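You operate a simulated robot arm through the tools that you are given. There is no shell and no other tool. Be economical: measure what you need, move in short steps, check, and stop when the job is done.

You run a simulated two-armed robot. Do the job below in one go: nothing can be reset, and whatever is moved stays where it is left.

## Task
Vent only the header and scrub the oily mark off the ledge.
Fine: shut the grey slider and all open blue-tipped handles first, bleed at the black header knob to zero, shut it. Wet the yellow sponge on the dish of water; put it back. What is to be rubbed or washed off counts as gone when no trace of it is left.

It is judged by the outcome, as a careful person would: the job done as asked, and still so three seconds after it is handed in. It fails if anything else is knocked over, pushed out of place, dropped, spilled or broken.

## Robot
Two 7-joint arms with two-finger parallel grippers on one trunk, on a base that drives. Base frame: it is fixed to the floor where the robot stands at the start and does not move with it; the origin is under the middle of the robot, x ahead of it, y to its left, z up; the surface under the hand at the start is at about z = 950. Readings come in mm, degrees, newtons and seconds.
The left shoulder is at the start at [50, 209, 1296], the right one opposite. With the tool pointing down near the work surface each hand reaches from about 240 to 900 mm from the robot's upright axis, wherever it stands, measured 20 degrees to its own side. Places, roughly: black knob under the header [700, 100, 1100]; blue-tipped handle under the big left gauge [600, 500, 1400]; blue-tipped handle under the left steel box [600, 300, 1400]; blue-tipped handle under the left teal transmitter [600, 100, 1400]; blue-tipped handle under the slim sensor [600, 400, 1100]; green-faced cap (3x3x3 cm) [600, 400, 1300]; grey slider sleeve [700, 0, 1100]; oily mark on the ledge [500, -100, 1000]; orange-faced cap (3x3x3 cm) [600, 500, 1000]; red-tipped handle under the big left gauge [600, 400, 1400]; red-tipped handle under the left steel box [600, 200, 1400]; red-tipped handle under the left teal transmitter [600, 100, 1400]; red-tipped handle under the slim sensor [600, 300, 1100]; small header gauge [700, 200, 1100]; white-faced cap (3x3x3 cm) [600, 200, 1300]. Payload 4.4 kg a hand.
The tool frame of a hand sits at the grasp point between the pads (the TCP): z along the fingers, y along the line on which they close. The tips reach 23 mm beyond it. Largest opening 94 mm; finger width 38, thickness 10; the body of the gripper, 54 by 96 mm, starts 39 mm behind the TCP.
Orientation is that of the tool frame in the base frame, as a unit quaternion [x, y, z, w]. With the fingers straight down and closing along the base's y, the tool's x points along the base's -x, its y along +y and its z along -z.

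## Interface
- The arms move only by the tool move_arm. It takes "left_increments", "right_increments" or both (then of equal length, played together; a hand with none holds still); each is a list of rows, each a list of 7 numbers: the shift along the base's x, y, z in mm, then the turn, a rotation vector about the base's x, y, z in degrees, then the gripper command, from -1 (shut) to 1 (fully open), values between in proportion. In form: [[x, y, z, wx, wy, wz, jaw], ...]. A call has 1 to 20 rows; each row is the pose to reach, as a shift and turn from the pose commanded when the call began. Rows are played at 5 a second. More than 50 mm and 8.6 degrees between two rows, or a gripper value outside its range, and nothing of the call is played. Where a pose cannot be reached the arm comes as near as it can. A force on the tool above 40 N (or 10 N above the force at the start of the call, whichever is more), or a blocked arm, ends the call early, and 0.2 s more pass. Each finger travels about 108 mm/s and halts on what it meets, pressing with about 42 N; the grip force reading is that of the motor and also rises with nothing between the fingers. The clock runs only during rows and for 0.2 s after the last one: add rows that repeat a pose to give the fingers time. The reply holds the time, the measured pose of the TCP, the force on the tool along the base axes, the opening and the grip force, in the units named above and with some noise, with the torque about the TCP (base axes, N m) and any sound that the robot's microphone picked up.
- Cameras (640 x 400 px; columns grow to the right, rows downward): "scene" is now at [161, -9.3, 1488.4]; the picture's right is [-0.11, -0.99, 0.00], its down [-0.36, 0.04, -0.93] and it looks along [0.92, -0.10, -0.37] (base axes); focal length 214 px, centre (320, 200). "left" rides on the left gripper at [86, -16, -74] in its tool frame; the picture's right is [0.18, 0.98, 0.00], its down [-0.58, 0.11, -0.81] and it looks along [-0.79, 0.15, 0.59] (tool axes); focal length 243 px, centre (320, 200). "right" rides on the right gripper at [86, 16, -74] in its tool frame; the picture's right is [-0.18, 0.98, 0.00], its down [-0.58, -0.11, -0.81] and it looks along [-0.79, -0.15, 0.59] (tool axes); focal length 243 px, centre (320, 200). There is no depth. A picture from a camera that has moved, and an enlarged one, comes with that camera's place and axes in the base frame and with its lens.
- get_image(camera): a new picture of that camera. No time passes.
- move_column(by): slides the trunk up (or, below 0, down) by that many mm; the arms and the scene camera ride with it, the base frame stays. It gives what a move gives, with no picture.
- drive_base(legs): drives the robot by 1 to 6 legs, each [ahead, left, turn to the left] in mm, mm and degrees, along the robot's own axes; the way and the turn of a leg run together, so that a leg with both is an arc; at most 1500 mm and 180 degrees a leg. The arms and the cameras ride along, it lands a little off, and it stops where it bumps. It gives what a move gives.
- head_to(pan, tilt): turns the head with the scene camera to pan (to the left, within 80 degrees either way) and tilt (down, from -29 to 69), counted from straight ahead of the robot. It gives what a move gives.
- zoom(camera, box): a new picture of the part [left, top, right, bottom] of that camera's present view, enlarged. No time passes.
- close_job(): hands the job in; it is judged then, once.

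Go step by step. Nothing tells you exact positions but the pictures and the camera data: compare them with the known pose of the tool, close in by small moves and look again before you grip or let go. The budget is 120 turns and 92 pictures, counting those below and the enlarged ones. Unless the task says otherwise, let go and move clear before handing in, and close with one line.

The tools are called after ">>>" as a command line: name --argument value ..., lists and objects as JSON in quotes. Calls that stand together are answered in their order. move_arm: Moves the arms, as the interface text tells. Its arguments: {"type":"object","properties":{"left_increments":{"type":"array"},"right_increments":{"type":"array"}},"required":[]} The other tools are called the same way: move_column (by) slides the trunk up or down; drive_base (legs) drives the base; head_to (pan, tilt) turns the head that bears the scene camera; get_image (camera) takes a picture; zoom (camera, box) takes an enlarged picture of a part of a camera's view; close_job () hands the job in.

At the start:

```text
clock: 0.0
left_tcp_pos: [443.9, 255.5, 1561.0]
left_ee_rot: [0.0, 1.0, 0.0, 0.0]
left_force: [0.8, 0.0, -0.5]
left_moment: [0.03, -0.01, 0.03]
left_gripper_width: 94.2
left_finger_force: 0.0
right_tcp_pos: [399.4, -167.7, 1468.6]
right_ee_rot: [0.0, 1.0, 0.0, 0.0]
right_force: [1.0, -0.8, 0.1]
right_moment: [-0.02, 0.0, -0.03]
right_gripper_width: 93.8
right_finger_force: 0.0
trunk travel left (down, up): [-375.0, 188.0]
robot x, y, heading: [-1.0, 1.5, 0.1]
head pan, tilt: [-6.4, 21.4]
```

scene: 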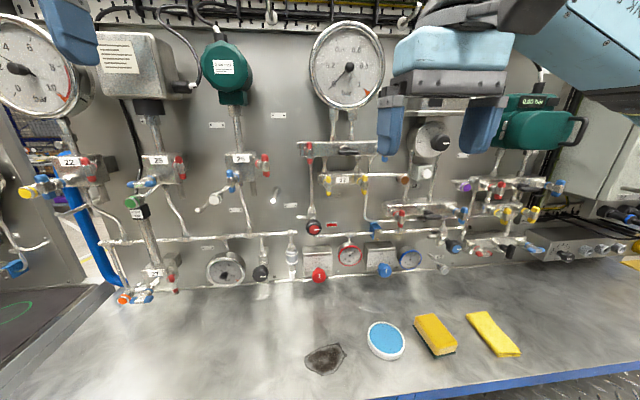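
right: 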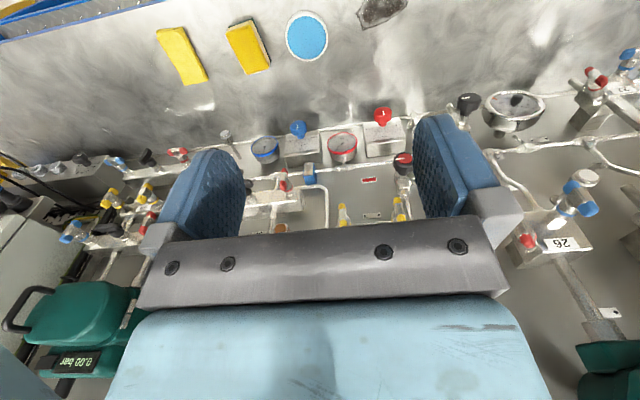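
left: 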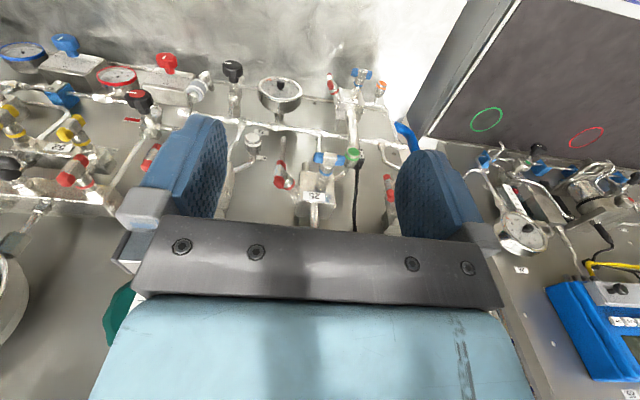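

I see the panel with four manifolds feeding the header and the ledge with mark, dish, sponge and cloth. I'll look closer at the valves first.

>>> zoom --camera "scene" --box '[0, 120, 160, 220]'

>>> zoom --camera "scene" --box '[110, 130, 310, 255]'

>>> zoom --camera "scene" --box '[80, 200, 320, 350]'

>>> zoom --camera "scene" --box '[200, 220, 360, 320]'

```text
4.00 times, centred on (80, 170) of scene
camera zoom: at [161.0, -9.3, 1488.4], right [-0.11, -0.99, 0.0], down [-0.36, 0.04, -0.93], along [0.92, -0.1, -0.37], focal length 858 px, centre (1280, 320)
```

zoom: 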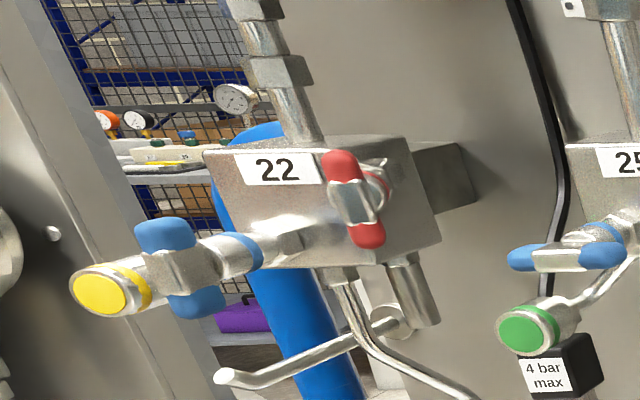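

```text
3.20 times, centred on (210, 192) of scene
camera zoom: at [161.0, -9.3, 1488.4], right [-0.11, -0.99, 0.0], down [-0.36, 0.04, -0.93], along [0.92, -0.1, -0.37], focal length 686 px, centre (672, 224)
```

zoom: 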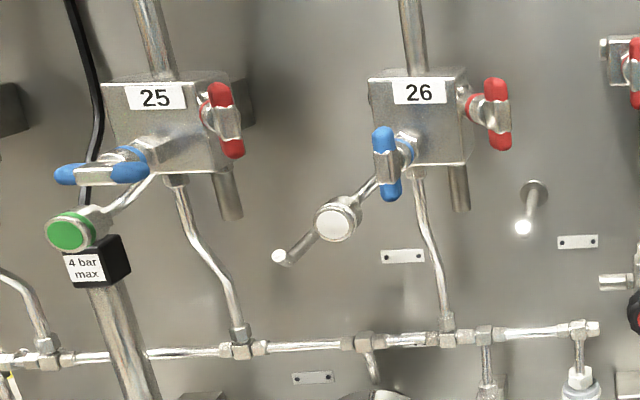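

```text
2.67 times, centred on (200, 275) of scene
camera zoom: at [161.0, -9.3, 1488.4], right [-0.11, -0.99, 0.0], down [-0.36, 0.04, -0.93], along [0.92, -0.1, -0.37], focal length 572 px, centre (640, 0)
```

zoom: 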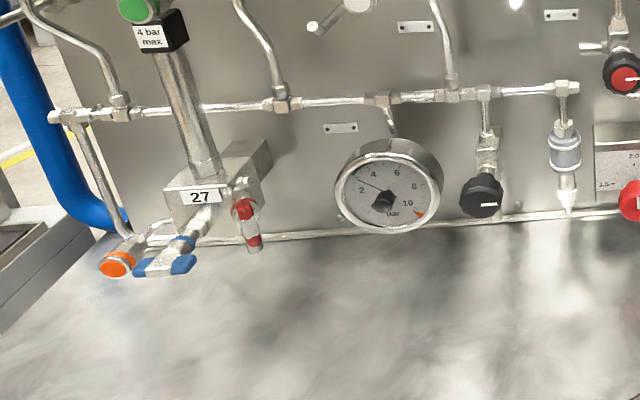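

```text
4.00 times, centred on (280, 270) of scene
camera zoom: at [161.0, -9.3, 1488.4], right [-0.11, -0.99, 0.0], down [-0.36, 0.04, -0.93], along [0.92, -0.1, -0.37], focal length 858 px, centre (480, -80)
```

zoom: 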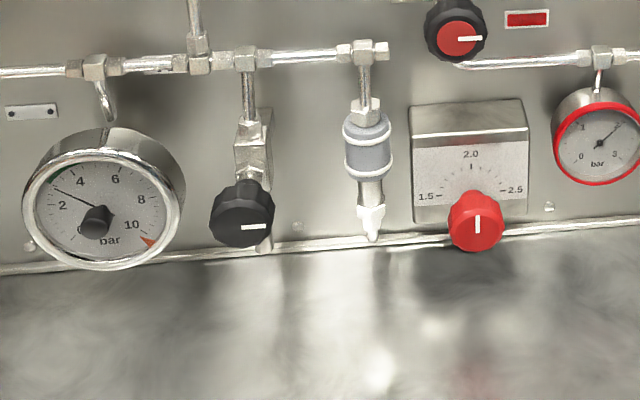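

>>> zoom --camera "scene" --box '[0, 10, 160, 110]'

>>> zoom --camera "scene" --box '[180, 30, 260, 80]'

>>> zoom --camera "scene" --box '[290, 290, 530, 400]'

```text
4.00 times, centred on (80, 60) of scene
camera zoom: at [161.0, -9.3, 1488.4], right [-0.11, -0.99, 0.0], down [-0.36, 0.04, -0.93], along [0.92, -0.1, -0.37], focal length 858 px, centre (1280, 760)
```

zoom: 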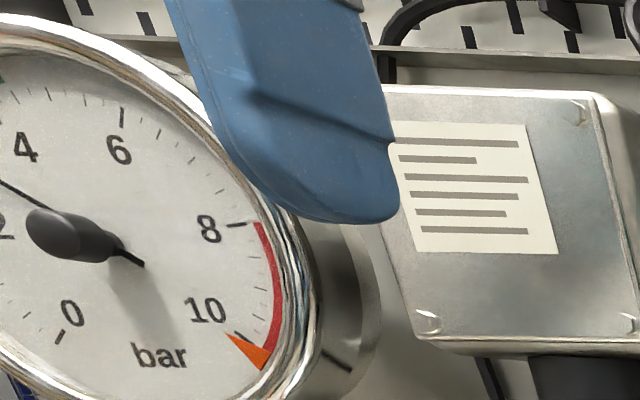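

```text
8.00 times, centred on (220, 55) of scene
camera zoom: at [161.0, -9.3, 1488.4], right [-0.11, -0.99, 0.0], down [-0.36, 0.04, -0.93], along [0.92, -0.1, -0.37], focal length 1716 px, centre (1120, 1360)
```

zoom: 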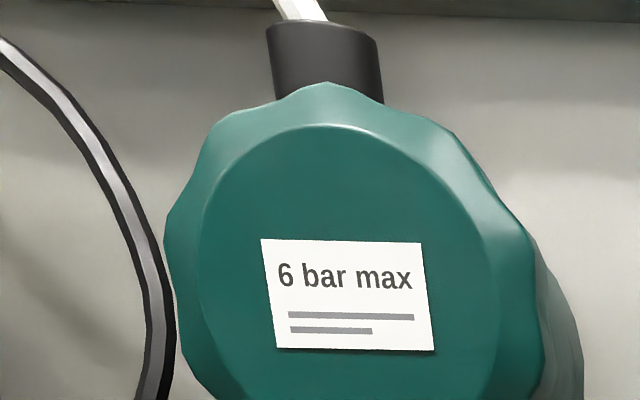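

```text
2.67 times, centred on (410, 345) of scene
camera zoom: at [161.0, -9.3, 1488.4], right [-0.11, -0.99, 0.0], down [-0.36, 0.04, -0.93], along [0.92, -0.1, -0.37], focal length 572 px, centre (80, -187)
```

zoom: 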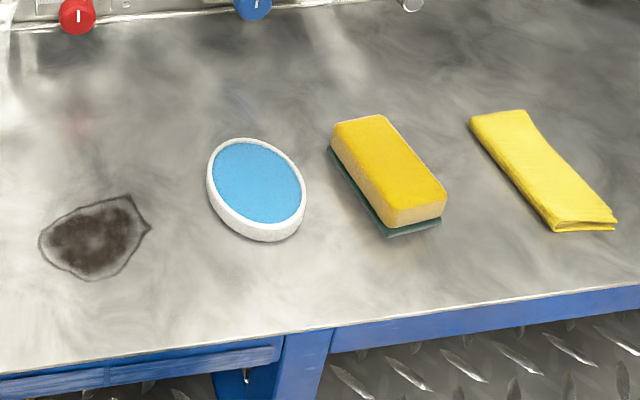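

>>> zoom --camera "left" --box '[220, 50, 420, 230]'

>>> zoom --camera "right" --box '[440, 50, 640, 230]'

```text
2.22 times, centred on (320, 140) of left
camera zoom: at [355.7, 239.2, 1635.3], right [-0.18, 0.98, 0.0], down [0.58, 0.11, 0.81], along [0.79, 0.15, -0.59], focal length 539 px, centre (320, 333)
```

zoom: 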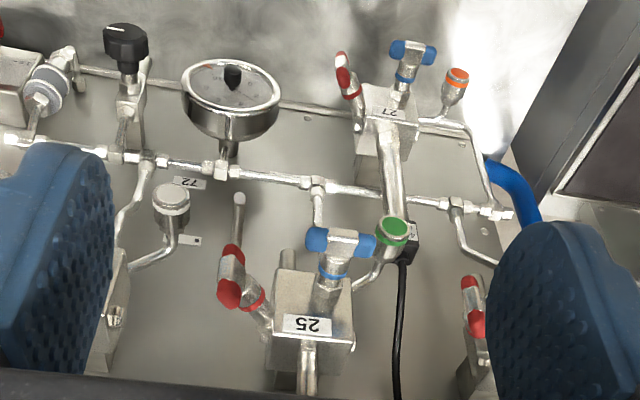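

```text
2.22 times, centred on (540, 140) of right
camera zoom: at [312.6, -151.9, 1543.6], right [0.18, 0.98, 0.0], down [0.58, -0.11, 0.81], along [0.79, -0.15, -0.59], focal length 539 px, centre (-169, 333)
```

zoom: 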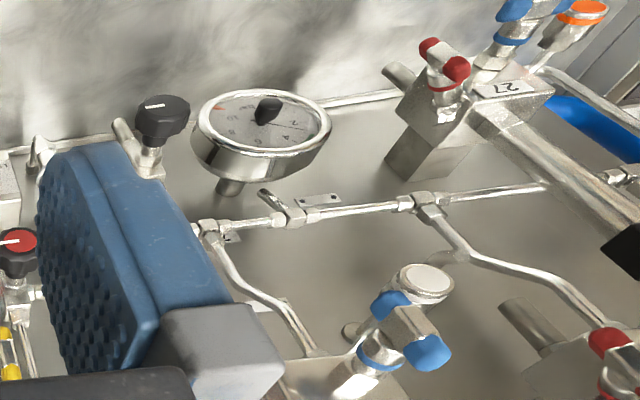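

Vertical blue handles (22 at about [619,484,1357] and 26 at [622,132,1357]) look open, in line with their pipes; 25 and 27 lie crosswise, so shut. I bring the left hand, fingers forward, in front of 22 to look closer.

>>> move_arm --left_increments '[[0, 20, -20, 0, -7.5, 0, 0], [0, 40, -40, 0, -15, 0, 0], [0, 60, -60, 0, -22.5, 0, 0], [0, 80, -80, 0, -30, 0, 0], [5, 100, -100, 0, -37.5, 0, 0], [10, 120, -120, 0, -45, 0, 0], [15, 140, -140, 0, -52.5, 0, 0], [20, 160, -160, 0, -60, 0, 0], [25, 180, -180, 0, -67.5, 0, 0], [30, 200, -195, 0, -75, 0, 0], [40, 220, -204, 0, -82.5, 0, 0], [56, 228.5, -204, 0, -90, 0, 0], [56, 228.5, -204, 0, -90, 0, 0]]'

>>> get_image --camera "left"

>>> get_image --camera "scene"

```text
clock: 2.8
left_tcp_pos: [498.3, 482.7, 1357.5]
left_ee_rot: [0.0, 0.707, 0.0, 0.707]
left_force: [0.5, 0.2, -0.3]
left_moment: [0.01, 0.01, 0.02]
left_gripper_width: 46.8
left_finger_force: 0.1
right_tcp_pos: [397.4, -167.0, 1469.6]
right_ee_rot: [0.0, 1.0, 0.001, 0.0]
right_force: [-0.5, -0.1, 0.4]
right_moment: [0.01, 0.01, 0.01]
right_gripper_width: 94.2
right_finger_force: 0.0
trunk travel left (down, up): [-375.0, 188.0]
robot x, y, heading: [1.2, 0.4, 0.2]
head pan, tilt: [-6.4, 21.4]
```

```text
79 pictures are left
camera left: at [423.5, 465.5, 1270.8], right [0.0, 0.98, -0.18], down [-0.81, 0.11, 0.58], along [0.59, 0.15, 0.79], focal length 243 px, centre (320, 200)
```

left: 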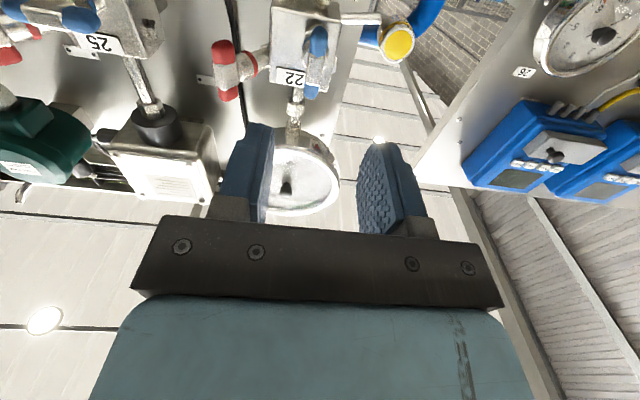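

```text
78 pictures are left
camera scene: at [160.0, -10.1, 1488.6], right [-0.11, -0.99, 0.0], down [-0.36, 0.04, -0.93], along [0.93, -0.1, -0.36], focal length 214 px, centre (320, 200)
```

scene: 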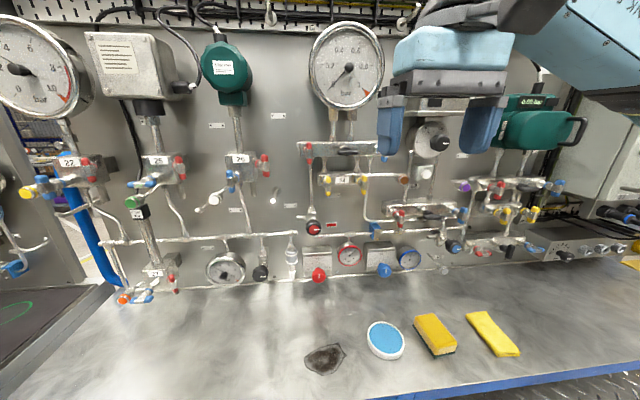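

The handle of 22 sits right ahead, at about [619,481,1356], vertical. I advance and check before gripping.

>>> move_arm --left_increments '[[40, -1, -1, 0, 0, 0, 0], [75, -1, -1, 0, 0, 0, 0], [95, -1, -1, 0, 0, 0, 0], [95, -1, -1, 0, 0, 0, 0]]'

>>> get_image --camera "left"

```text
clock: 3.8
left_tcp_pos: [591.7, 484.0, 1356.9]
left_ee_rot: [0.0, 0.707, 0.0, 0.707]
left_force: [0.7, -0.7, 0.0]
left_moment: [-0.02, -0.01, -0.03]
left_gripper_width: 46.9
left_finger_force: 0.0
right_tcp_pos: [398.4, -167.0, 1470.2]
right_ee_rot: [0.0, 1.0, 0.0, 0.0]
right_force: [0.6, -0.1, -0.1]
right_moment: [0.0, -0.03, -0.01]
right_gripper_width: 93.8
right_finger_force: 0.1
trunk travel left (down, up): [-375.0, 188.0]
robot x, y, heading: [3.0, 2.5, 0.2]
head pan, tilt: [-6.4, 21.4]
```

```text
77 pictures are left
camera left: at [516.5, 467.1, 1270.6], right [0.0, 0.98, -0.18], down [-0.81, 0.11, 0.58], along [0.59, 0.15, 0.79], focal length 243 px, centre (320, 200)
```

left: 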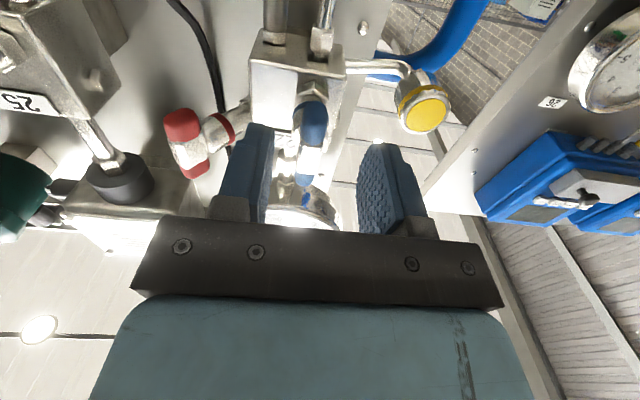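

>>> move_arm --left_increments '[[8, -6, -1, 0, 0, 0, 0], [22, -6, -1, 0, 0, 0, 0], [22, -6, -1, 0, 0, 0, -0.5], [22, -6, -1, 0, 0, 0, -1], [22, -6, -1, 0, 0, 0, -1], [22, -6, -1, 0, 0, 0, -1]]'

>>> get_image --camera "left"

```text
clock: 5.2
left_tcp_pos: [615.5, 478.4, 1355.5]
left_ee_rot: [0.0, 0.707, 0.0, 0.707]
left_force: [6.3, 7.6, 4.7]
left_moment: [0.01, 0.34, 0.24]
left_gripper_width: 21.0
left_finger_force: 45.1
right_tcp_pos: [400.0, -165.6, 1469.0]
right_ee_rot: [0.0, 1.0, -0.001, -0.001]
right_force: [-1.1, -0.3, 0.0]
right_moment: [0.0, -0.04, 0.0]
right_gripper_width: 94.0
right_finger_force: 0.0
trunk travel left (down, up): [-375.0, 188.0]
robot x, y, heading: [0.4, 0.8, -0.1]
head pan, tilt: [-6.4, 21.4]
```

```text
76 pictures are left
camera left: at [540.2, 461.4, 1269.3], right [0.0, 0.98, -0.18], down [-0.81, 0.11, 0.58], along [0.59, 0.15, 0.79], focal length 243 px, centre (320, 200)
```

left: 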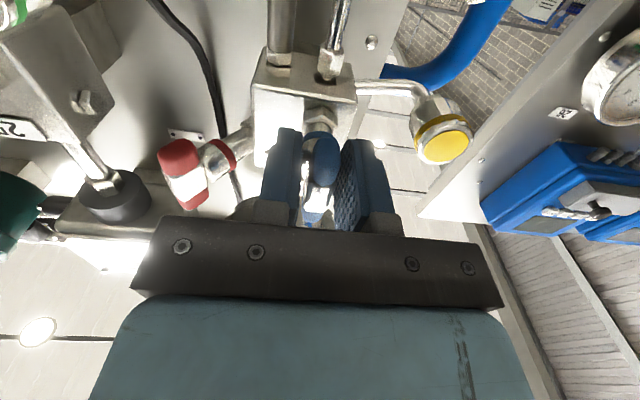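

>>> move_arm --left_increments '[[0, 0, 0, 5, 0, 0, -1], [0, 0, 0, 10, 0, 0, -1], [0, 0, 0, 15, 0, 0, -1], [0, 0, 0, 20, 0, 0, -1]]'

```text
clock: 6.2
left_tcp_pos: [615.5, 479.0, 1355.4]
left_ee_rot: [0.122, 0.696, 0.124, 0.697]
left_force: [10.7, 15.4, 16.6]
left_moment: [-0.12, -0.52, 0.27]
left_gripper_width: 20.9
left_finger_force: 45.2
right_tcp_pos: [398.1, -165.6, 1469.8]
right_ee_rot: [0.0, 1.0, -0.001, 0.0]
right_force: [-0.2, 0.1, -0.3]
right_moment: [-0.02, 0.02, 0.06]
right_gripper_width: 93.7
right_finger_force: 0.0
trunk travel left (down, up): [-375.0, 188.0]
robot x, y, heading: [-0.7, 3.2, 0.2]
head pan, tilt: [-6.4, 21.4]
```

>>> move_arm --left_increments '[[-1, 1, 1, 7, 0, 0, -1], [-1, 2, 2, 14, 0, 0, -1], [-1, 2, 2, 21, 0, 0, -1], [-1, 2, 2, 28, 0, 0, -1]]'

```text
clock: 7.2
left_tcp_pos: [615.2, 481.5, 1355.9]
left_ee_rot: [0.287, 0.646, 0.289, 0.646]
left_force: [17.1, 16.7, 22.2]
left_moment: [-0.16, -0.75, 0.09]
left_gripper_width: 20.9
left_finger_force: 44.9
right_tcp_pos: [399.1, -165.6, 1470.3]
right_ee_rot: [-0.001, 1.0, -0.001, 0.0]
right_force: [-0.2, -0.6, 0.2]
right_moment: [0.02, 0.02, -0.02]
right_gripper_width: 94.1
right_finger_force: 0.0
trunk travel left (down, up): [-375.0, 188.0]
robot x, y, heading: [2.2, -4.4, -0.1]
head pan, tilt: [-6.4, 21.4]
```

>>> move_arm --left_increments '[[-1, 2, 2, 7, 0, 0, -1], [-2, 2, 4, 14, 0, 0, -1], [-2, 2, 4, 21, 0, 0, -1], [-2, 2, 4, 28, 0, 0, -1]]'

```text
clock: 7.9
left_tcp_pos: [614.2, 483.1, 1357.5]
left_ee_rot: [0.373, 0.601, 0.374, 0.6]
left_force: [2.6, 1.3, 3.3]
left_moment: [0.08, 0.47, 1.21]
left_gripper_width: 20.5
left_finger_force: 45.0
right_tcp_pos: [400.0, -166.6, 1468.8]
right_ee_rot: [-0.001, 1.0, 0.0, -0.001]
right_force: [0.2, 0.2, -1.3]
right_moment: [-0.02, 0.02, 0.03]
right_gripper_width: 94.0
right_finger_force: 0.1
trunk travel left (down, up): [-375.0, 188.0]
robot x, y, heading: [1.8, 0.4, -0.0]
head pan, tilt: [-6.4, 21.4]
stopped in row 3 (left hand): the force on the tool passed its limit at 77 N (the readings are from after the stop); the commanded pose is now the measured one
```

>>> get_image --camera "left"

>>> head_to --pan 45 --tilt 15

>>> get_image --camera "scene"

```text
75 pictures are left
camera left: at [539.1, 552.1, 1304.8], right [0.0, 0.6, 0.8], down [-0.8, -0.47, 0.36], along [0.59, -0.64, 0.48], focal length 243 px, centre (320, 200)
```

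left: 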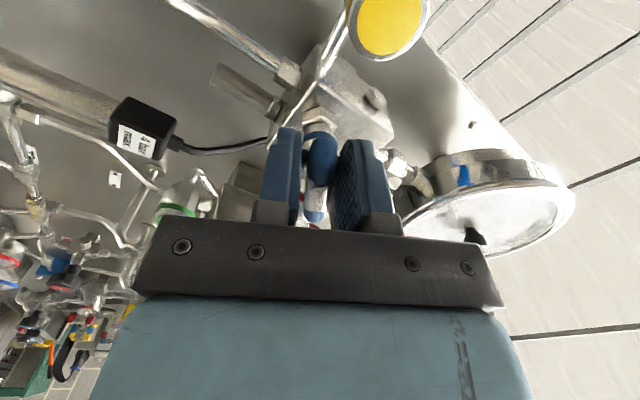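

```text
clock: 9.1
left_tcp_pos: [613.9, 482.9, 1356.1]
left_ee_rot: [0.373, 0.602, 0.372, 0.6]
left_force: [4.9, 5.2, 3.2]
left_moment: [-0.01, -0.08, 0.17]
left_gripper_width: 20.7
left_finger_force: 44.9
right_tcp_pos: [399.1, -167.4, 1468.6]
right_ee_rot: [0.0, 1.0, 0.0, -0.001]
right_force: [0.6, 0.4, -0.8]
right_moment: [0.0, -0.02, 0.0]
right_gripper_width: 94.0
right_finger_force: 0.0
trunk travel left (down, up): [-375.0, 188.0]
robot x, y, heading: [0.2, -1.7, -0.2]
head pan, tilt: [45.0, 15.0]
```

```text
74 pictures are left
camera scene: at [135.8, 67.9, 1498.8], right [0.71, -0.71, 0.0], down [-0.18, -0.18, -0.97], along [0.68, 0.68, -0.26], focal length 214 px, centre (320, 200)
```

scene: 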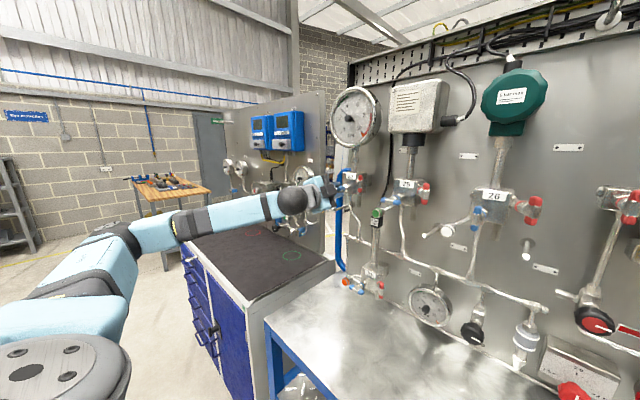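

>>> zoom --camera "scene" --box '[300, 160, 400, 222]'

>>> zoom --camera "left" --box '[220, 40, 420, 240]'

```text
6.40 times, centred on (350, 191) of scene
camera zoom: at [135.8, 67.9, 1498.8], right [0.71, -0.71, 0.0], down [-0.18, -0.18, -0.97], along [0.68, 0.68, -0.26], focal length 1373 px, centre (128, 258)
```

zoom: 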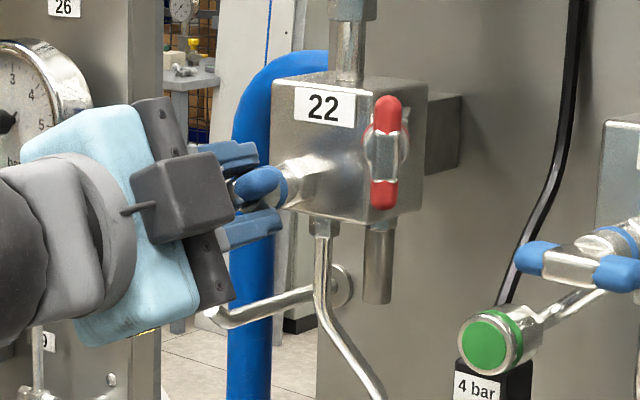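

```text
2.00 times, centred on (320, 140) of left
camera zoom: at [539.2, 552.2, 1304.8], right [0.0, 0.6, 0.8], down [-0.81, -0.47, 0.36], along [0.59, -0.64, 0.48], focal length 485 px, centre (320, 320)
```

zoom: 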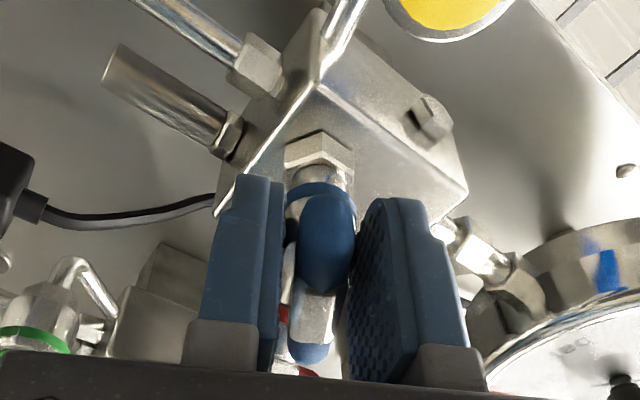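

>>> move_arm --left_increments '[[0, 0, 0, 3, 0, 0, -1], [0, 0, 0, 6, 0, 0, -1], [0, 0, 0, 6, 0, 0, -1]]'

```text
clock: 9.9
left_tcp_pos: [614.2, 482.1, 1356.3]
left_ee_rot: [0.4, 0.586, 0.397, 0.582]
left_force: [4.6, 3.2, -3.4]
left_moment: [0.08, 0.0, 0.1]
left_gripper_width: 20.7
left_finger_force: 44.7
right_tcp_pos: [400.2, -166.6, 1468.5]
right_ee_rot: [0.0, 1.0, -0.001, -0.001]
right_force: [1.4, -0.2, 0.3]
right_moment: [0.0, -0.01, -0.01]
right_gripper_width: 94.0
right_finger_force: 0.1
trunk travel left (down, up): [-375.0, 188.0]
robot x, y, heading: [1.9, 0.4, -0.2]
head pan, tilt: [45.0, 15.0]
```

>>> move_arm --left_increments '[[0, 0, 0, 5, 0, 0, -1], [0, 0, 0, 10, 0, 0, -1], [0, 0, 0, 15, 0, 0, -1], [0, 0, 0, 20, 0, 0, -1], [0, 0, 0, 22, 0, 0, -1]]'

>>> zoom --camera "scene" --box '[300, 160, 400, 222]'

```text
clock: 10.2
left_tcp_pos: [613.2, 483.3, 1357.3]
left_ee_rot: [0.413, 0.578, 0.402, 0.577]
left_force: [0.1, -6.4, 6.6]
left_moment: [0.0, 0.26, 1.09]
left_gripper_width: 21.1
left_finger_force: 44.9
left hand out of reach, approached as far as the arm can: row 1
right_tcp_pos: [400.6, -168.0, 1467.0]
right_ee_rot: [-0.001, 1.0, -0.001, 0.0]
right_force: [-0.4, 0.6, -0.7]
right_moment: [-0.06, 0.04, -0.01]
right_gripper_width: 94.2
right_finger_force: 0.2
trunk travel left (down, up): [-375.0, 188.0]
robot x, y, heading: [0.8, 0.3, 0.1]
head pan, tilt: [45.0, 15.0]
stopped in row 1 (left hand): the force on the tool passed its limit at 89 N (the readings are from after the stop); the commanded pose is now the measured one
```

```text
6.40 times, centred on (350, 191) of scene
camera zoom: at [135.4, 66.9, 1498.9], right [0.71, -0.71, 0.0], down [-0.18, -0.18, -0.97], along [0.68, 0.68, -0.26], focal length 1373 px, centre (128, 258)
```

zoom: 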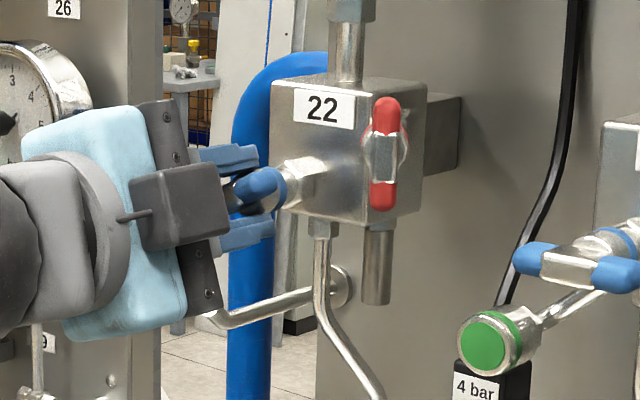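

The wrist reaches its limit at about 70° of turn. I'll let go, back off, roll upright and push the handle end the rest of the way.

>>> move_arm --left_increments '[[0, 0, 0, 0, 0, 0, -0.3], [0, 0, 0, 0, 0, 0, -0.1], [-25, 0, 0, 0, 0, 0, -0.1], [-60, 0, 0, 0, 0, 0, -0.1], [-80, 0, 0, -8, 0, 0, -0.4], [-80, 0, 0, -16, 0, 0, -0.8], [-80, 0, 0, -24, 0, 0, -1], [-80, 0, 0, -32, 0, 0, -1], [-80, 0, 0, -40, 0, 0, -1], [-80, 0, 0, -48, 0, 0, -1], [-80, 0, 0, -56, 0, 0, -1], [-80, 0, 0, -64, 0, 0, -1], [-80, 0, 0, -70, 0, 0, -1], [-80, 0, 0, -70, 0, 0, -1]]'

>>> zoom --camera "left" --box '[220, 0, 420, 200]'

>>> zoom --camera "scene" --box '[300, 160, 400, 222]'

```text
clock: 13.2
left_tcp_pos: [535.2, 485.6, 1354.9]
left_ee_rot: [0.007, 0.706, -0.003, 0.708]
left_force: [-0.3, 0.2, 0.0]
left_moment: [-0.03, 0.01, 0.01]
left_gripper_width: 0.0
left_finger_force: 42.0
left hand out of reach, approached as far as the arm can: row 4
right_tcp_pos: [399.1, -167.9, 1467.9]
right_ee_rot: [0.0, 1.0, 0.001, 0.0]
right_force: [-0.3, -1.0, -0.9]
right_moment: [-0.01, -0.01, 0.0]
right_gripper_width: 93.9
right_finger_force: 0.0
trunk travel left (down, up): [-375.0, 188.0]
robot x, y, heading: [0.7, -1.9, 0.2]
head pan, tilt: [45.0, 15.0]
```

```text
2.00 times, centred on (320, 100) of left
camera zoom: at [459.2, 469.9, 1269.1], right [0.01, 0.98, -0.18], down [-0.81, 0.12, 0.58], along [0.59, 0.14, 0.8], focal length 485 px, centre (320, 400)
```

zoom: 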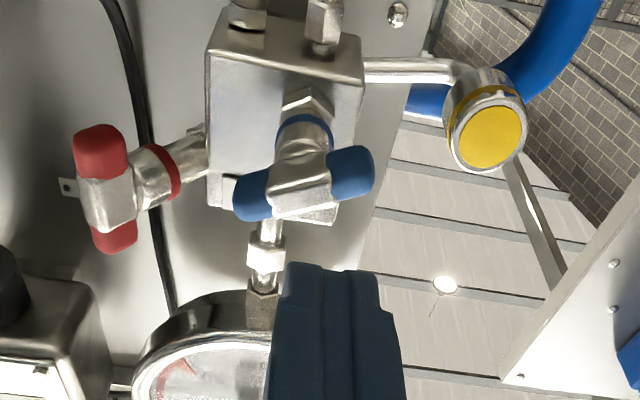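

```text
6.40 times, centred on (350, 191) of scene
camera zoom: at [135.2, 67.1, 1498.9], right [0.71, -0.71, 0.0], down [-0.18, -0.18, -0.97], along [0.68, 0.68, -0.26], focal length 1373 px, centre (128, 258)
```

zoom: 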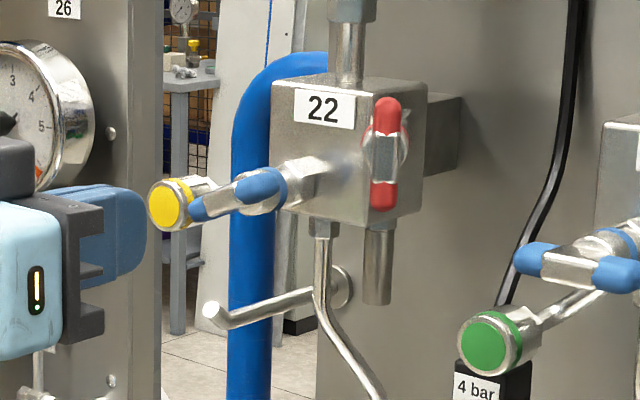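

>>> move_arm --left_increments '[[0, -15, 25, 0, 0, 0, -1], [0, -29, 47, 0, 0, 0, -1], [40, -29, 47, 0, 0, 0, -1], [76, -29, 47, 0, 0, 0, -1], [76, -29, 42, 0, 0, 0, -1], [76, -29, 38, 0, 0, 0, -1], [76, -29, 34, 0, 0, 0, -1], [76, -29, 31, 0, 0, 0, -1], [76, -29, 29, 0, 0, 0, -1], [76, -29, 29, 0, 0, 0, -1]]'

>>> zoom --camera "left" --box '[220, 40, 420, 240]'

>>> zoom --camera "scene" --box '[300, 160, 400, 222]'

```text
clock: 15.4
left_tcp_pos: [609.3, 456.0, 1385.3]
left_ee_rot: [0.007, 0.706, -0.002, 0.708]
left_force: [-1.2, -2.8, 5.2]
left_moment: [0.02, 0.0, -0.01]
left_gripper_width: 0.0
left_finger_force: 42.3
right_tcp_pos: [397.4, -167.9, 1468.7]
right_ee_rot: [0.0, 1.0, 0.0, 0.0]
right_force: [0.7, -0.4, 0.5]
right_moment: [0.0, -0.01, 0.01]
right_gripper_width: 94.0
right_finger_force: 0.0
trunk travel left (down, up): [-375.0, 188.0]
robot x, y, heading: [-2.3, -2.5, 0.1]
head pan, tilt: [45.0, 15.0]
```

```text
2.00 times, centred on (320, 140) of left
camera zoom: at [534.5, 440.4, 1299.3], right [0.01, 0.98, -0.18], down [-0.81, 0.12, 0.58], along [0.59, 0.13, 0.8], focal length 485 px, centre (320, 320)
```

zoom: 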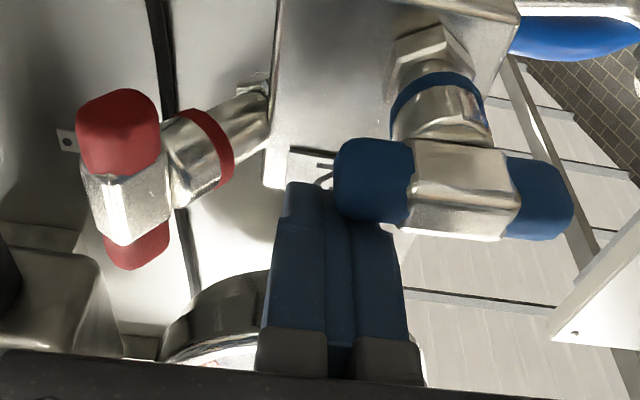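

```text
6.40 times, centred on (350, 191) of scene
camera zoom: at [134.4, 66.1, 1499.1], right [0.71, -0.71, 0.0], down [-0.18, -0.18, -0.97], along [0.68, 0.68, -0.26], focal length 1373 px, centre (128, 258)
```

zoom: 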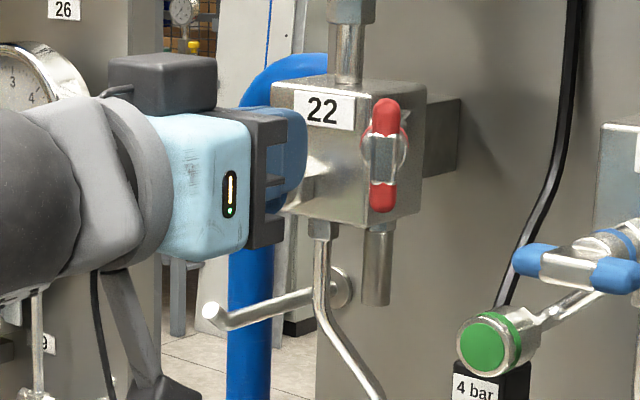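

>>> move_arm --left_increments '[[0, 0, -2, 0, 0, 0, -1], [0, 0, -4, 0, 0, 0, -1], [0, 0, -4, 0, 0, 0, -1]]'

>>> zoom --camera "left" --box '[220, 40, 420, 240]'

```text
clock: 16.2
left_tcp_pos: [609.4, 455.1, 1386.1]
left_ee_rot: [0.007, 0.704, -0.001, 0.71]
left_force: [9.3, 1.8, 25.6]
left_moment: [0.11, -0.16, -0.06]
left_gripper_width: 0.0
left_finger_force: 42.3
right_tcp_pos: [399.5, -168.9, 1468.1]
right_ee_rot: [0.0, 1.0, 0.0, 0.001]
right_force: [0.5, 0.1, 0.7]
right_moment: [-0.01, -0.04, 0.0]
right_gripper_width: 94.1
right_finger_force: 0.1
trunk travel left (down, up): [-375.0, 188.0]
robot x, y, heading: [-0.3, 1.1, -0.0]
head pan, tilt: [45.0, 15.0]
```

```text
2.00 times, centred on (320, 140) of left
camera zoom: at [534.6, 440.1, 1297.9], right [0.01, 0.98, -0.17], down [-0.81, 0.11, 0.58], along [0.59, 0.13, 0.8], focal length 485 px, centre (320, 320)
```

zoom: 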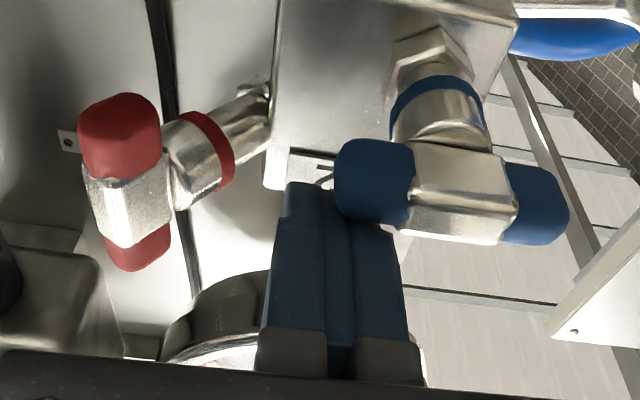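

22 is against its shut stop. Next I back off and go to the handle of 26.

>>> move_arm --left_increments '[[0, 0, 8, 0, 0, 0, -1], [-40, 0, 10, 0, 0, 0, -1], [-80, 0, 10, 0, 0, 0, -1], [-90, -40, 0, 0, 0, 0, -0.5], [-90, -80, -10, 0, 0, 0, 0], [-90, -125, -20, 0, 0, 0, 0], [-90, -170, -24, 0, 0, 0, 0], [-90, -215, -24, 0, 0, 0, 0], [-90, -260, -24, 0, 0, 0, 0], [-90, -300, -24, 0, 0, 0, 0], [-90, -323, -24, 0, 0, 0, 0], [-90, -323, -24, 0, 0, 0, 0]]'

>>> get_image --camera "left"

>>> zoom --camera "scene" --box '[300, 160, 400, 222]'

```text
clock: 18.8
left_tcp_pos: [519.0, 132.3, 1358.7]
left_ee_rot: [0.007, 0.706, 0.0, 0.708]
left_force: [-0.4, -0.8, 2.0]
left_moment: [0.01, 0.09, 0.01]
left_gripper_width: 47.2
left_finger_force: 0.1
left hand out of reach, approached as far as the arm can: row 6, 7, 8
right_tcp_pos: [399.1, -170.8, 1468.2]
right_ee_rot: [0.0, 1.0, 0.001, -0.001]
right_force: [0.2, 0.4, 0.8]
right_moment: [0.07, 0.01, 0.01]
right_gripper_width: 94.1
right_finger_force: 0.1
trunk travel left (down, up): [-375.0, 188.0]
robot x, y, heading: [2.2, 1.9, -0.4]
head pan, tilt: [45.0, 15.0]
```

```text
65 pictures are left
camera left: at [444.5, 117.9, 1272.0], right [0.01, 0.98, -0.17], down [-0.81, 0.11, 0.58], along [0.59, 0.13, 0.8], focal length 243 px, centre (320, 200)
```

left: 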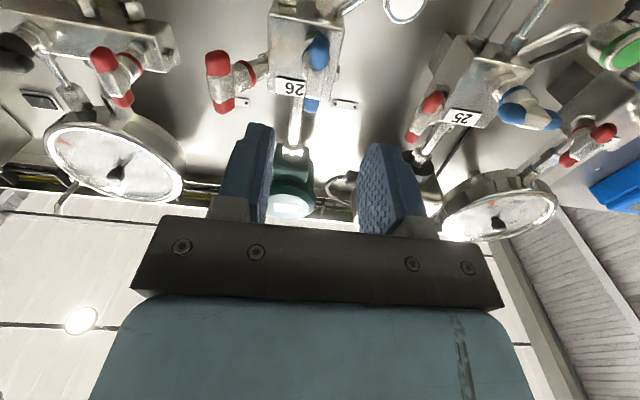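

```text
6.40 times, centred on (350, 191) of scene
camera zoom: at [134.1, 64.1, 1499.5], right [0.71, -0.71, 0.0], down [-0.18, -0.18, -0.97], along [0.68, 0.68, -0.26], focal length 1373 px, centre (128, 258)
```

zoom: 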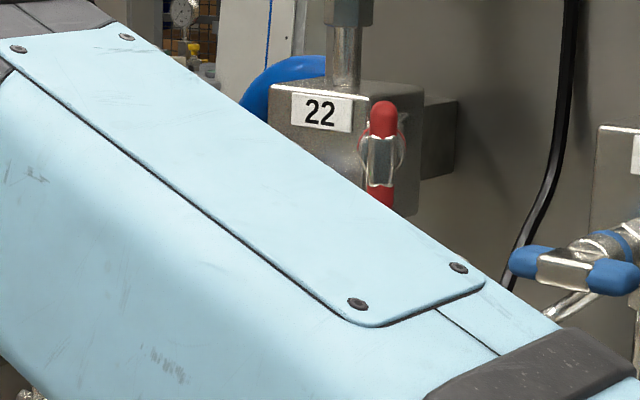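

>>> move_arm --left_increments '[[40, -4, -1, 0, 0, 0, 0], [75, -4, -1, 0, 0, 0, 0], [96, -4, -1, 0, 0, 0, 0], [96, -4, -1, 0, 0, 0, -0.5], [96, -4, -1, 0, 0, 0, -1], [96, -4, -1, 0, 0, 0, -1], [96, -4, -1, 0, 0, 0, -1]]'

>>> get_image --camera "left"

```text
clock: 20.4
left_tcp_pos: [619.3, 129.2, 1357.2]
left_ee_rot: [0.009, 0.706, -0.004, 0.708]
left_force: [1.4, -10.1, 1.0]
left_moment: [0.05, -0.17, -0.38]
left_gripper_width: 21.0
left_finger_force: 45.1
right_tcp_pos: [400.1, -170.9, 1468.5]
right_ee_rot: [0.0, 1.0, 0.001, -0.001]
right_force: [0.5, -0.1, -0.5]
right_moment: [0.0, -0.01, 0.0]
right_gripper_width: 94.0
right_finger_force: 0.1
trunk travel left (down, up): [-375.0, 188.0]
robot x, y, heading: [5.6, -0.1, -0.3]
head pan, tilt: [45.0, 15.0]
```

```text
63 pictures are left
camera left: at [543.6, 113.9, 1270.7], right [0.02, 0.98, -0.18], down [-0.81, 0.12, 0.58], along [0.59, 0.13, 0.8], focal length 243 px, centre (320, 200)
```

left: 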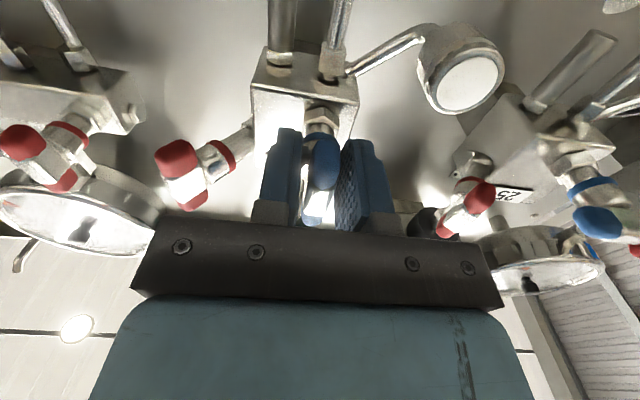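

>>> move_arm --left_increments '[[0, -1, 0, 6, 0, 0, -1], [0, -1, 0, 12, 0, 0, -1], [0, -1, 0, 18, 0, 0, -1], [0, -1, 0, 24, 0, 0, -1], [0, -1, 0, 30, 0, 0, -1]]'

```text
clock: 21.6
left_tcp_pos: [617.6, 130.1, 1357.0]
left_ee_rot: [0.189, 0.682, 0.182, 0.683]
left_force: [20.0, 3.0, 22.0]
left_moment: [-0.05, -0.29, 0.06]
left_gripper_width: 21.1
left_finger_force: 44.9
right_tcp_pos: [401.4, -166.8, 1467.8]
right_ee_rot: [0.0, 1.0, 0.0, -0.001]
right_force: [0.7, 0.3, 0.0]
right_moment: [0.01, -0.02, -0.02]
right_gripper_width: 93.9
right_finger_force: 0.0
trunk travel left (down, up): [-375.0, 188.0]
robot x, y, heading: [1.9, 2.7, -0.0]
head pan, tilt: [45.0, 15.0]
```

>>> move_arm --left_increments '[[-2, 0, 2, 6, 0, 0, -1], [-2, 1, 3, 12, 0, 0, -1], [-2, 1, 3, 18, 0, 0, -1], [-2, 1, 3, 24, 0, 0, -1], [-2, 1, 3, 30, 0, 0, -1]]'

```text
clock: 22.8
left_tcp_pos: [616.1, 133.2, 1357.7]
left_ee_rot: [0.36, 0.613, 0.351, 0.609]
left_force: [20.8, 10.1, 15.0]
left_moment: [-0.15, 0.03, 0.95]
left_gripper_width: 21.0
left_finger_force: 45.4
right_tcp_pos: [402.0, -165.7, 1468.5]
right_ee_rot: [0.0, 1.0, -0.001, -0.002]
right_force: [0.9, 0.5, 0.2]
right_moment: [-0.02, -0.02, 0.01]
right_gripper_width: 94.1
right_finger_force: 0.0
trunk travel left (down, up): [-375.0, 188.0]
robot x, y, heading: [-0.8, -1.3, -0.1]
head pan, tilt: [45.0, 15.0]
```

>>> move_arm --left_increments '[[-1, 1, 1, 5, 0, 0, -1], [-2, 1, 2, 10, 0, 0, -1], [-2, 1, 2, 15, 0, 0, -1], [-2, 1, 2, 20, 0, 0, -1], [-2, 1, 2, 25, 0, 0, -1], [-2, 1, 2, 30, 0, 0, -1]]'

>>> get_image --camera "left"

```text
clock: 24.2
left_tcp_pos: [615.7, 132.1, 1358.5]
left_ee_rot: [0.506, 0.502, 0.498, 0.495]
left_force: [24.8, 9.7, 12.0]
left_moment: [-0.1, -0.37, 0.72]
left_gripper_width: 20.9
left_finger_force: 45.1
right_tcp_pos: [403.9, -165.6, 1467.6]
right_ee_rot: [0.0, 1.0, -0.001, -0.001]
right_force: [0.6, 0.4, 0.1]
right_moment: [0.0, 0.02, -0.01]
right_gripper_width: 94.0
right_finger_force: 0.0
trunk travel left (down, up): [-375.0, 188.0]
robot x, y, heading: [0.4, 1.6, -0.1]
head pan, tilt: [45.0, 15.0]
```

```text
62 pictures are left
camera left: at [540.6, 218.0, 1345.4], right [0.02, 0.18, 0.98], down [-0.81, -0.58, 0.12], along [0.59, -0.79, 0.13], focal length 243 px, centre (320, 200)
```

left: 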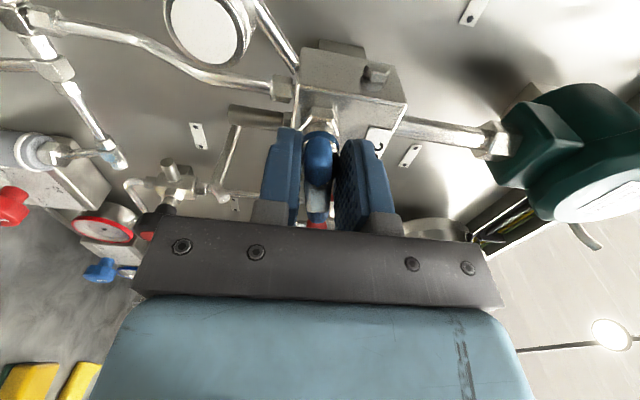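

>>> move_arm --left_increments '[[-1, 0, 1, 3, 0, 0, -1], [-1, 0, 1, 5, 0, 0, -1]]'

```text
clock: 24.8
left_tcp_pos: [614.3, 131.4, 1358.6]
left_ee_rot: [0.528, 0.479, 0.518, 0.472]
left_force: [25.4, 6.7, 9.4]
left_moment: [-0.1, -0.38, 0.31]
left_gripper_width: 20.6
left_finger_force: 44.7
right_tcp_pos: [404.4, -165.6, 1466.8]
right_ee_rot: [0.0, 1.0, -0.001, -0.002]
right_force: [-0.1, 0.0, -0.8]
right_moment: [-0.01, 0.02, -0.02]
right_gripper_width: 94.1
right_finger_force: 0.1
trunk travel left (down, up): [-375.0, 188.0]
robot x, y, heading: [-0.3, -2.4, -0.1]
head pan, tilt: [45.0, 15.0]
```

>>> move_arm --left_increments '[[0, 0, 0, 0, 0, 0, -0.5], [0, 0, 0, 0, 0, 0, -0.1], [0, 0, 0, 0, 0, 0, 0], [-30, 0, 0, 0, 0, 0, 0], [-70, 0, 0, 0, 0, 0, 0], [-100, 0, 0, -8, 0, 0, 0], [-100, 0, 0, -16, 0, 0, 0], [-100, 0, 0, -24, 0, 0, 0], [-100, 0, 0, -32, 0, 0, 0], [-100, 0, 0, -40, 0, 0, 0], [-100, 0, 0, -48, 0, 0, 0], [-100, 0, 0, -56, 0, 0, 0], [-100, 0, 0, -64, 0, 0, 0], [-100, 0, 0, -72, 0, 0, 0], [-100, 0, 0, -80, 0, 0, 0], [-100, 0, 0, -88, 0, 0, 0], [-100, 0, 0, -95, 0, 0, 0], [-100, 0, 0, -95, 0, 0, 0]]'

>>> get_image --camera "left"

>>> zoom --camera "left" --box '[220, 0, 420, 200]'

```text
clock: 28.6
left_tcp_pos: [511.1, 129.8, 1363.8]
left_ee_rot: [0.007, 0.706, -0.002, 0.708]
left_force: [0.0, -0.8, 0.6]
left_moment: [0.03, -0.01, 0.01]
left_gripper_width: 46.8
left_finger_force: 0.1
right_tcp_pos: [399.2, -167.8, 1468.0]
right_ee_rot: [0.0, 1.0, 0.0, -0.001]
right_force: [0.1, 0.7, -0.1]
right_moment: [-0.02, -0.02, 0.07]
right_gripper_width: 94.0
right_finger_force: 0.1
trunk travel left (down, up): [-375.0, 188.0]
robot x, y, heading: [0.1, 0.5, -0.0]
head pan, tilt: [45.0, 15.0]
```

```text
61 pictures are left
camera left: at [436.6, 114.7, 1276.2], right [0.01, 0.98, -0.18], down [-0.81, 0.12, 0.58], along [0.59, 0.14, 0.8], focal length 243 px, centre (320, 200)
```

left: 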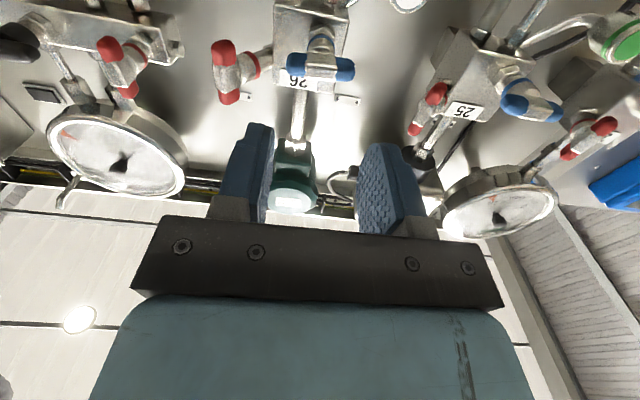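

```text
2.00 times, centred on (320, 100) of left
camera zoom: at [436.6, 114.7, 1276.2], right [0.01, 0.98, -0.18], down [-0.81, 0.12, 0.58], along [0.59, 0.14, 0.8], focal length 485 px, centre (320, 400)
```

zoom: 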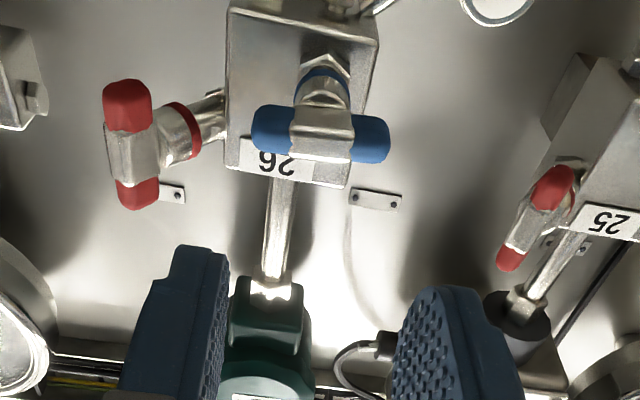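

26 is now crosswise too. Now for the grey slider and black knob.

>>> head_to --pan 0 --tilt 30

>>> zoom --camera "scene" --box '[210, 160, 370, 260]'

```text
clock: 29.8
left_tcp_pos: [510.9, 130.0, 1362.0]
left_ee_rot: [0.007, 0.706, -0.002, 0.708]
left_force: [0.2, -0.2, 0.3]
left_moment: [0.0, 0.01, 0.03]
left_gripper_width: 47.0
left_finger_force: 0.0
right_tcp_pos: [399.4, -166.5, 1468.8]
right_ee_rot: [0.0, 1.0, 0.0, -0.001]
right_force: [0.1, -0.1, 0.5]
right_moment: [0.03, -0.01, -0.01]
right_gripper_width: 94.1
right_finger_force: 0.1
trunk travel left (down, up): [-375.0, 188.0]
robot x, y, heading: [-2.1, -1.1, 0.1]
head pan, tilt: [0.0, 30.0]
```

```text
4.00 times, centred on (290, 210) of scene
camera zoom: at [159.6, 1.2, 1474.8], right [0.0, -1.0, 0.0], down [-0.5, 0.0, -0.87], along [0.87, 0.0, -0.5], focal length 858 px, centre (440, 160)
```

zoom: 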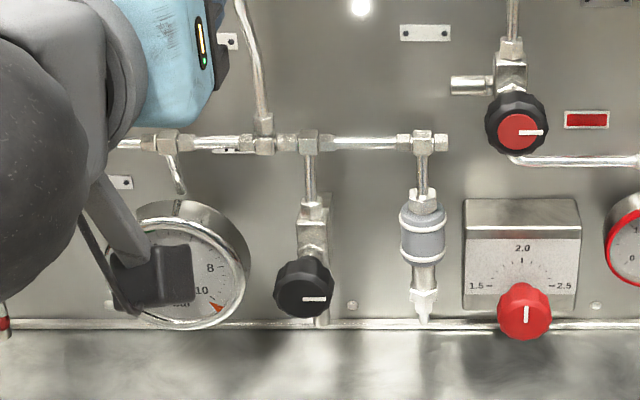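

>>> move_arm --left_increments '[[0, -15, -40, 0, 0, 0, 0], [0, -30, -80, 0, 0, 0, 0], [10, -45, -120, 0, 0, 0, 0], [15, -60, -160, 0, 0, 0, 0], [20, -80, -200, 0, 0, 0, 0], [25, -100, -230, 0, 0, 0, 0], [30, -116, -252, 0, 0, 0, 0], [30, -116, -252, 0, 0, 0, 0]]'

>>> get_image --camera "left"

>>> get_image --camera "scene"

```text
clock: 31.6
left_tcp_pos: [539.9, 16.1, 1111.9]
left_ee_rot: [0.007, 0.705, -0.001, 0.709]
left_force: [0.7, 1.0, -1.1]
left_moment: [-0.03, -0.03, -0.03]
left_gripper_width: 47.1
left_finger_force: 0.1
right_tcp_pos: [399.0, -165.2, 1468.3]
right_ee_rot: [0.0, 1.0, -0.001, 0.0]
right_force: [0.2, -0.4, -0.7]
right_moment: [-0.01, 0.01, -0.01]
right_gripper_width: 93.9
right_finger_force: 0.1
trunk travel left (down, up): [-375.0, 188.0]
robot x, y, heading: [-0.3, 2.6, 0.2]
head pan, tilt: [0.0, 30.0]
```

```text
58 pictures are left
camera left: at [466.3, 0.4, 1024.5], right [0.01, 0.98, -0.18], down [-0.81, 0.12, 0.58], along [0.59, 0.14, 0.8], focal length 243 px, centre (320, 200)
```

left: 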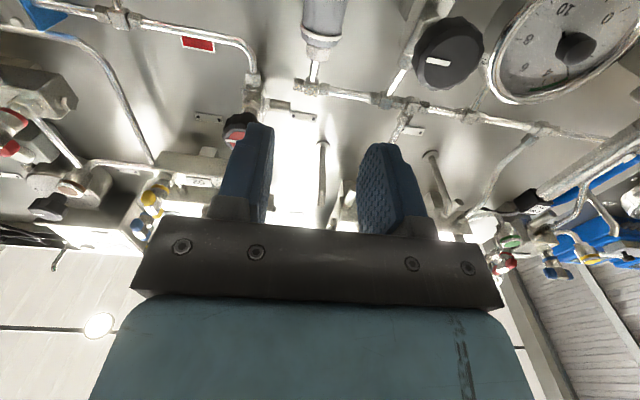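

```text
57 pictures are left
camera scene: at [159.2, 1.8, 1474.8], right [0.0, -1.0, 0.0], down [-0.5, 0.0, -0.87], along [0.87, 0.0, -0.5], focal length 214 px, centre (320, 200)
```

scene: 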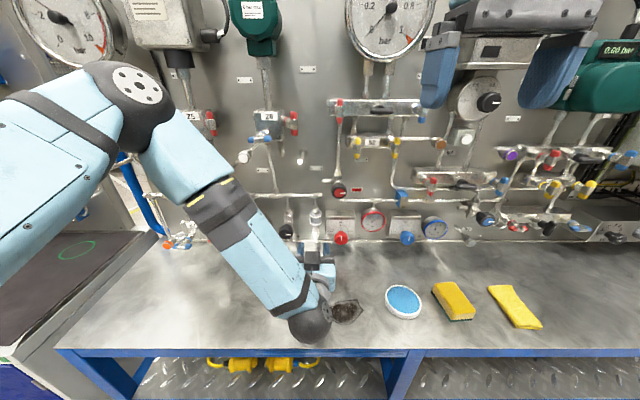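

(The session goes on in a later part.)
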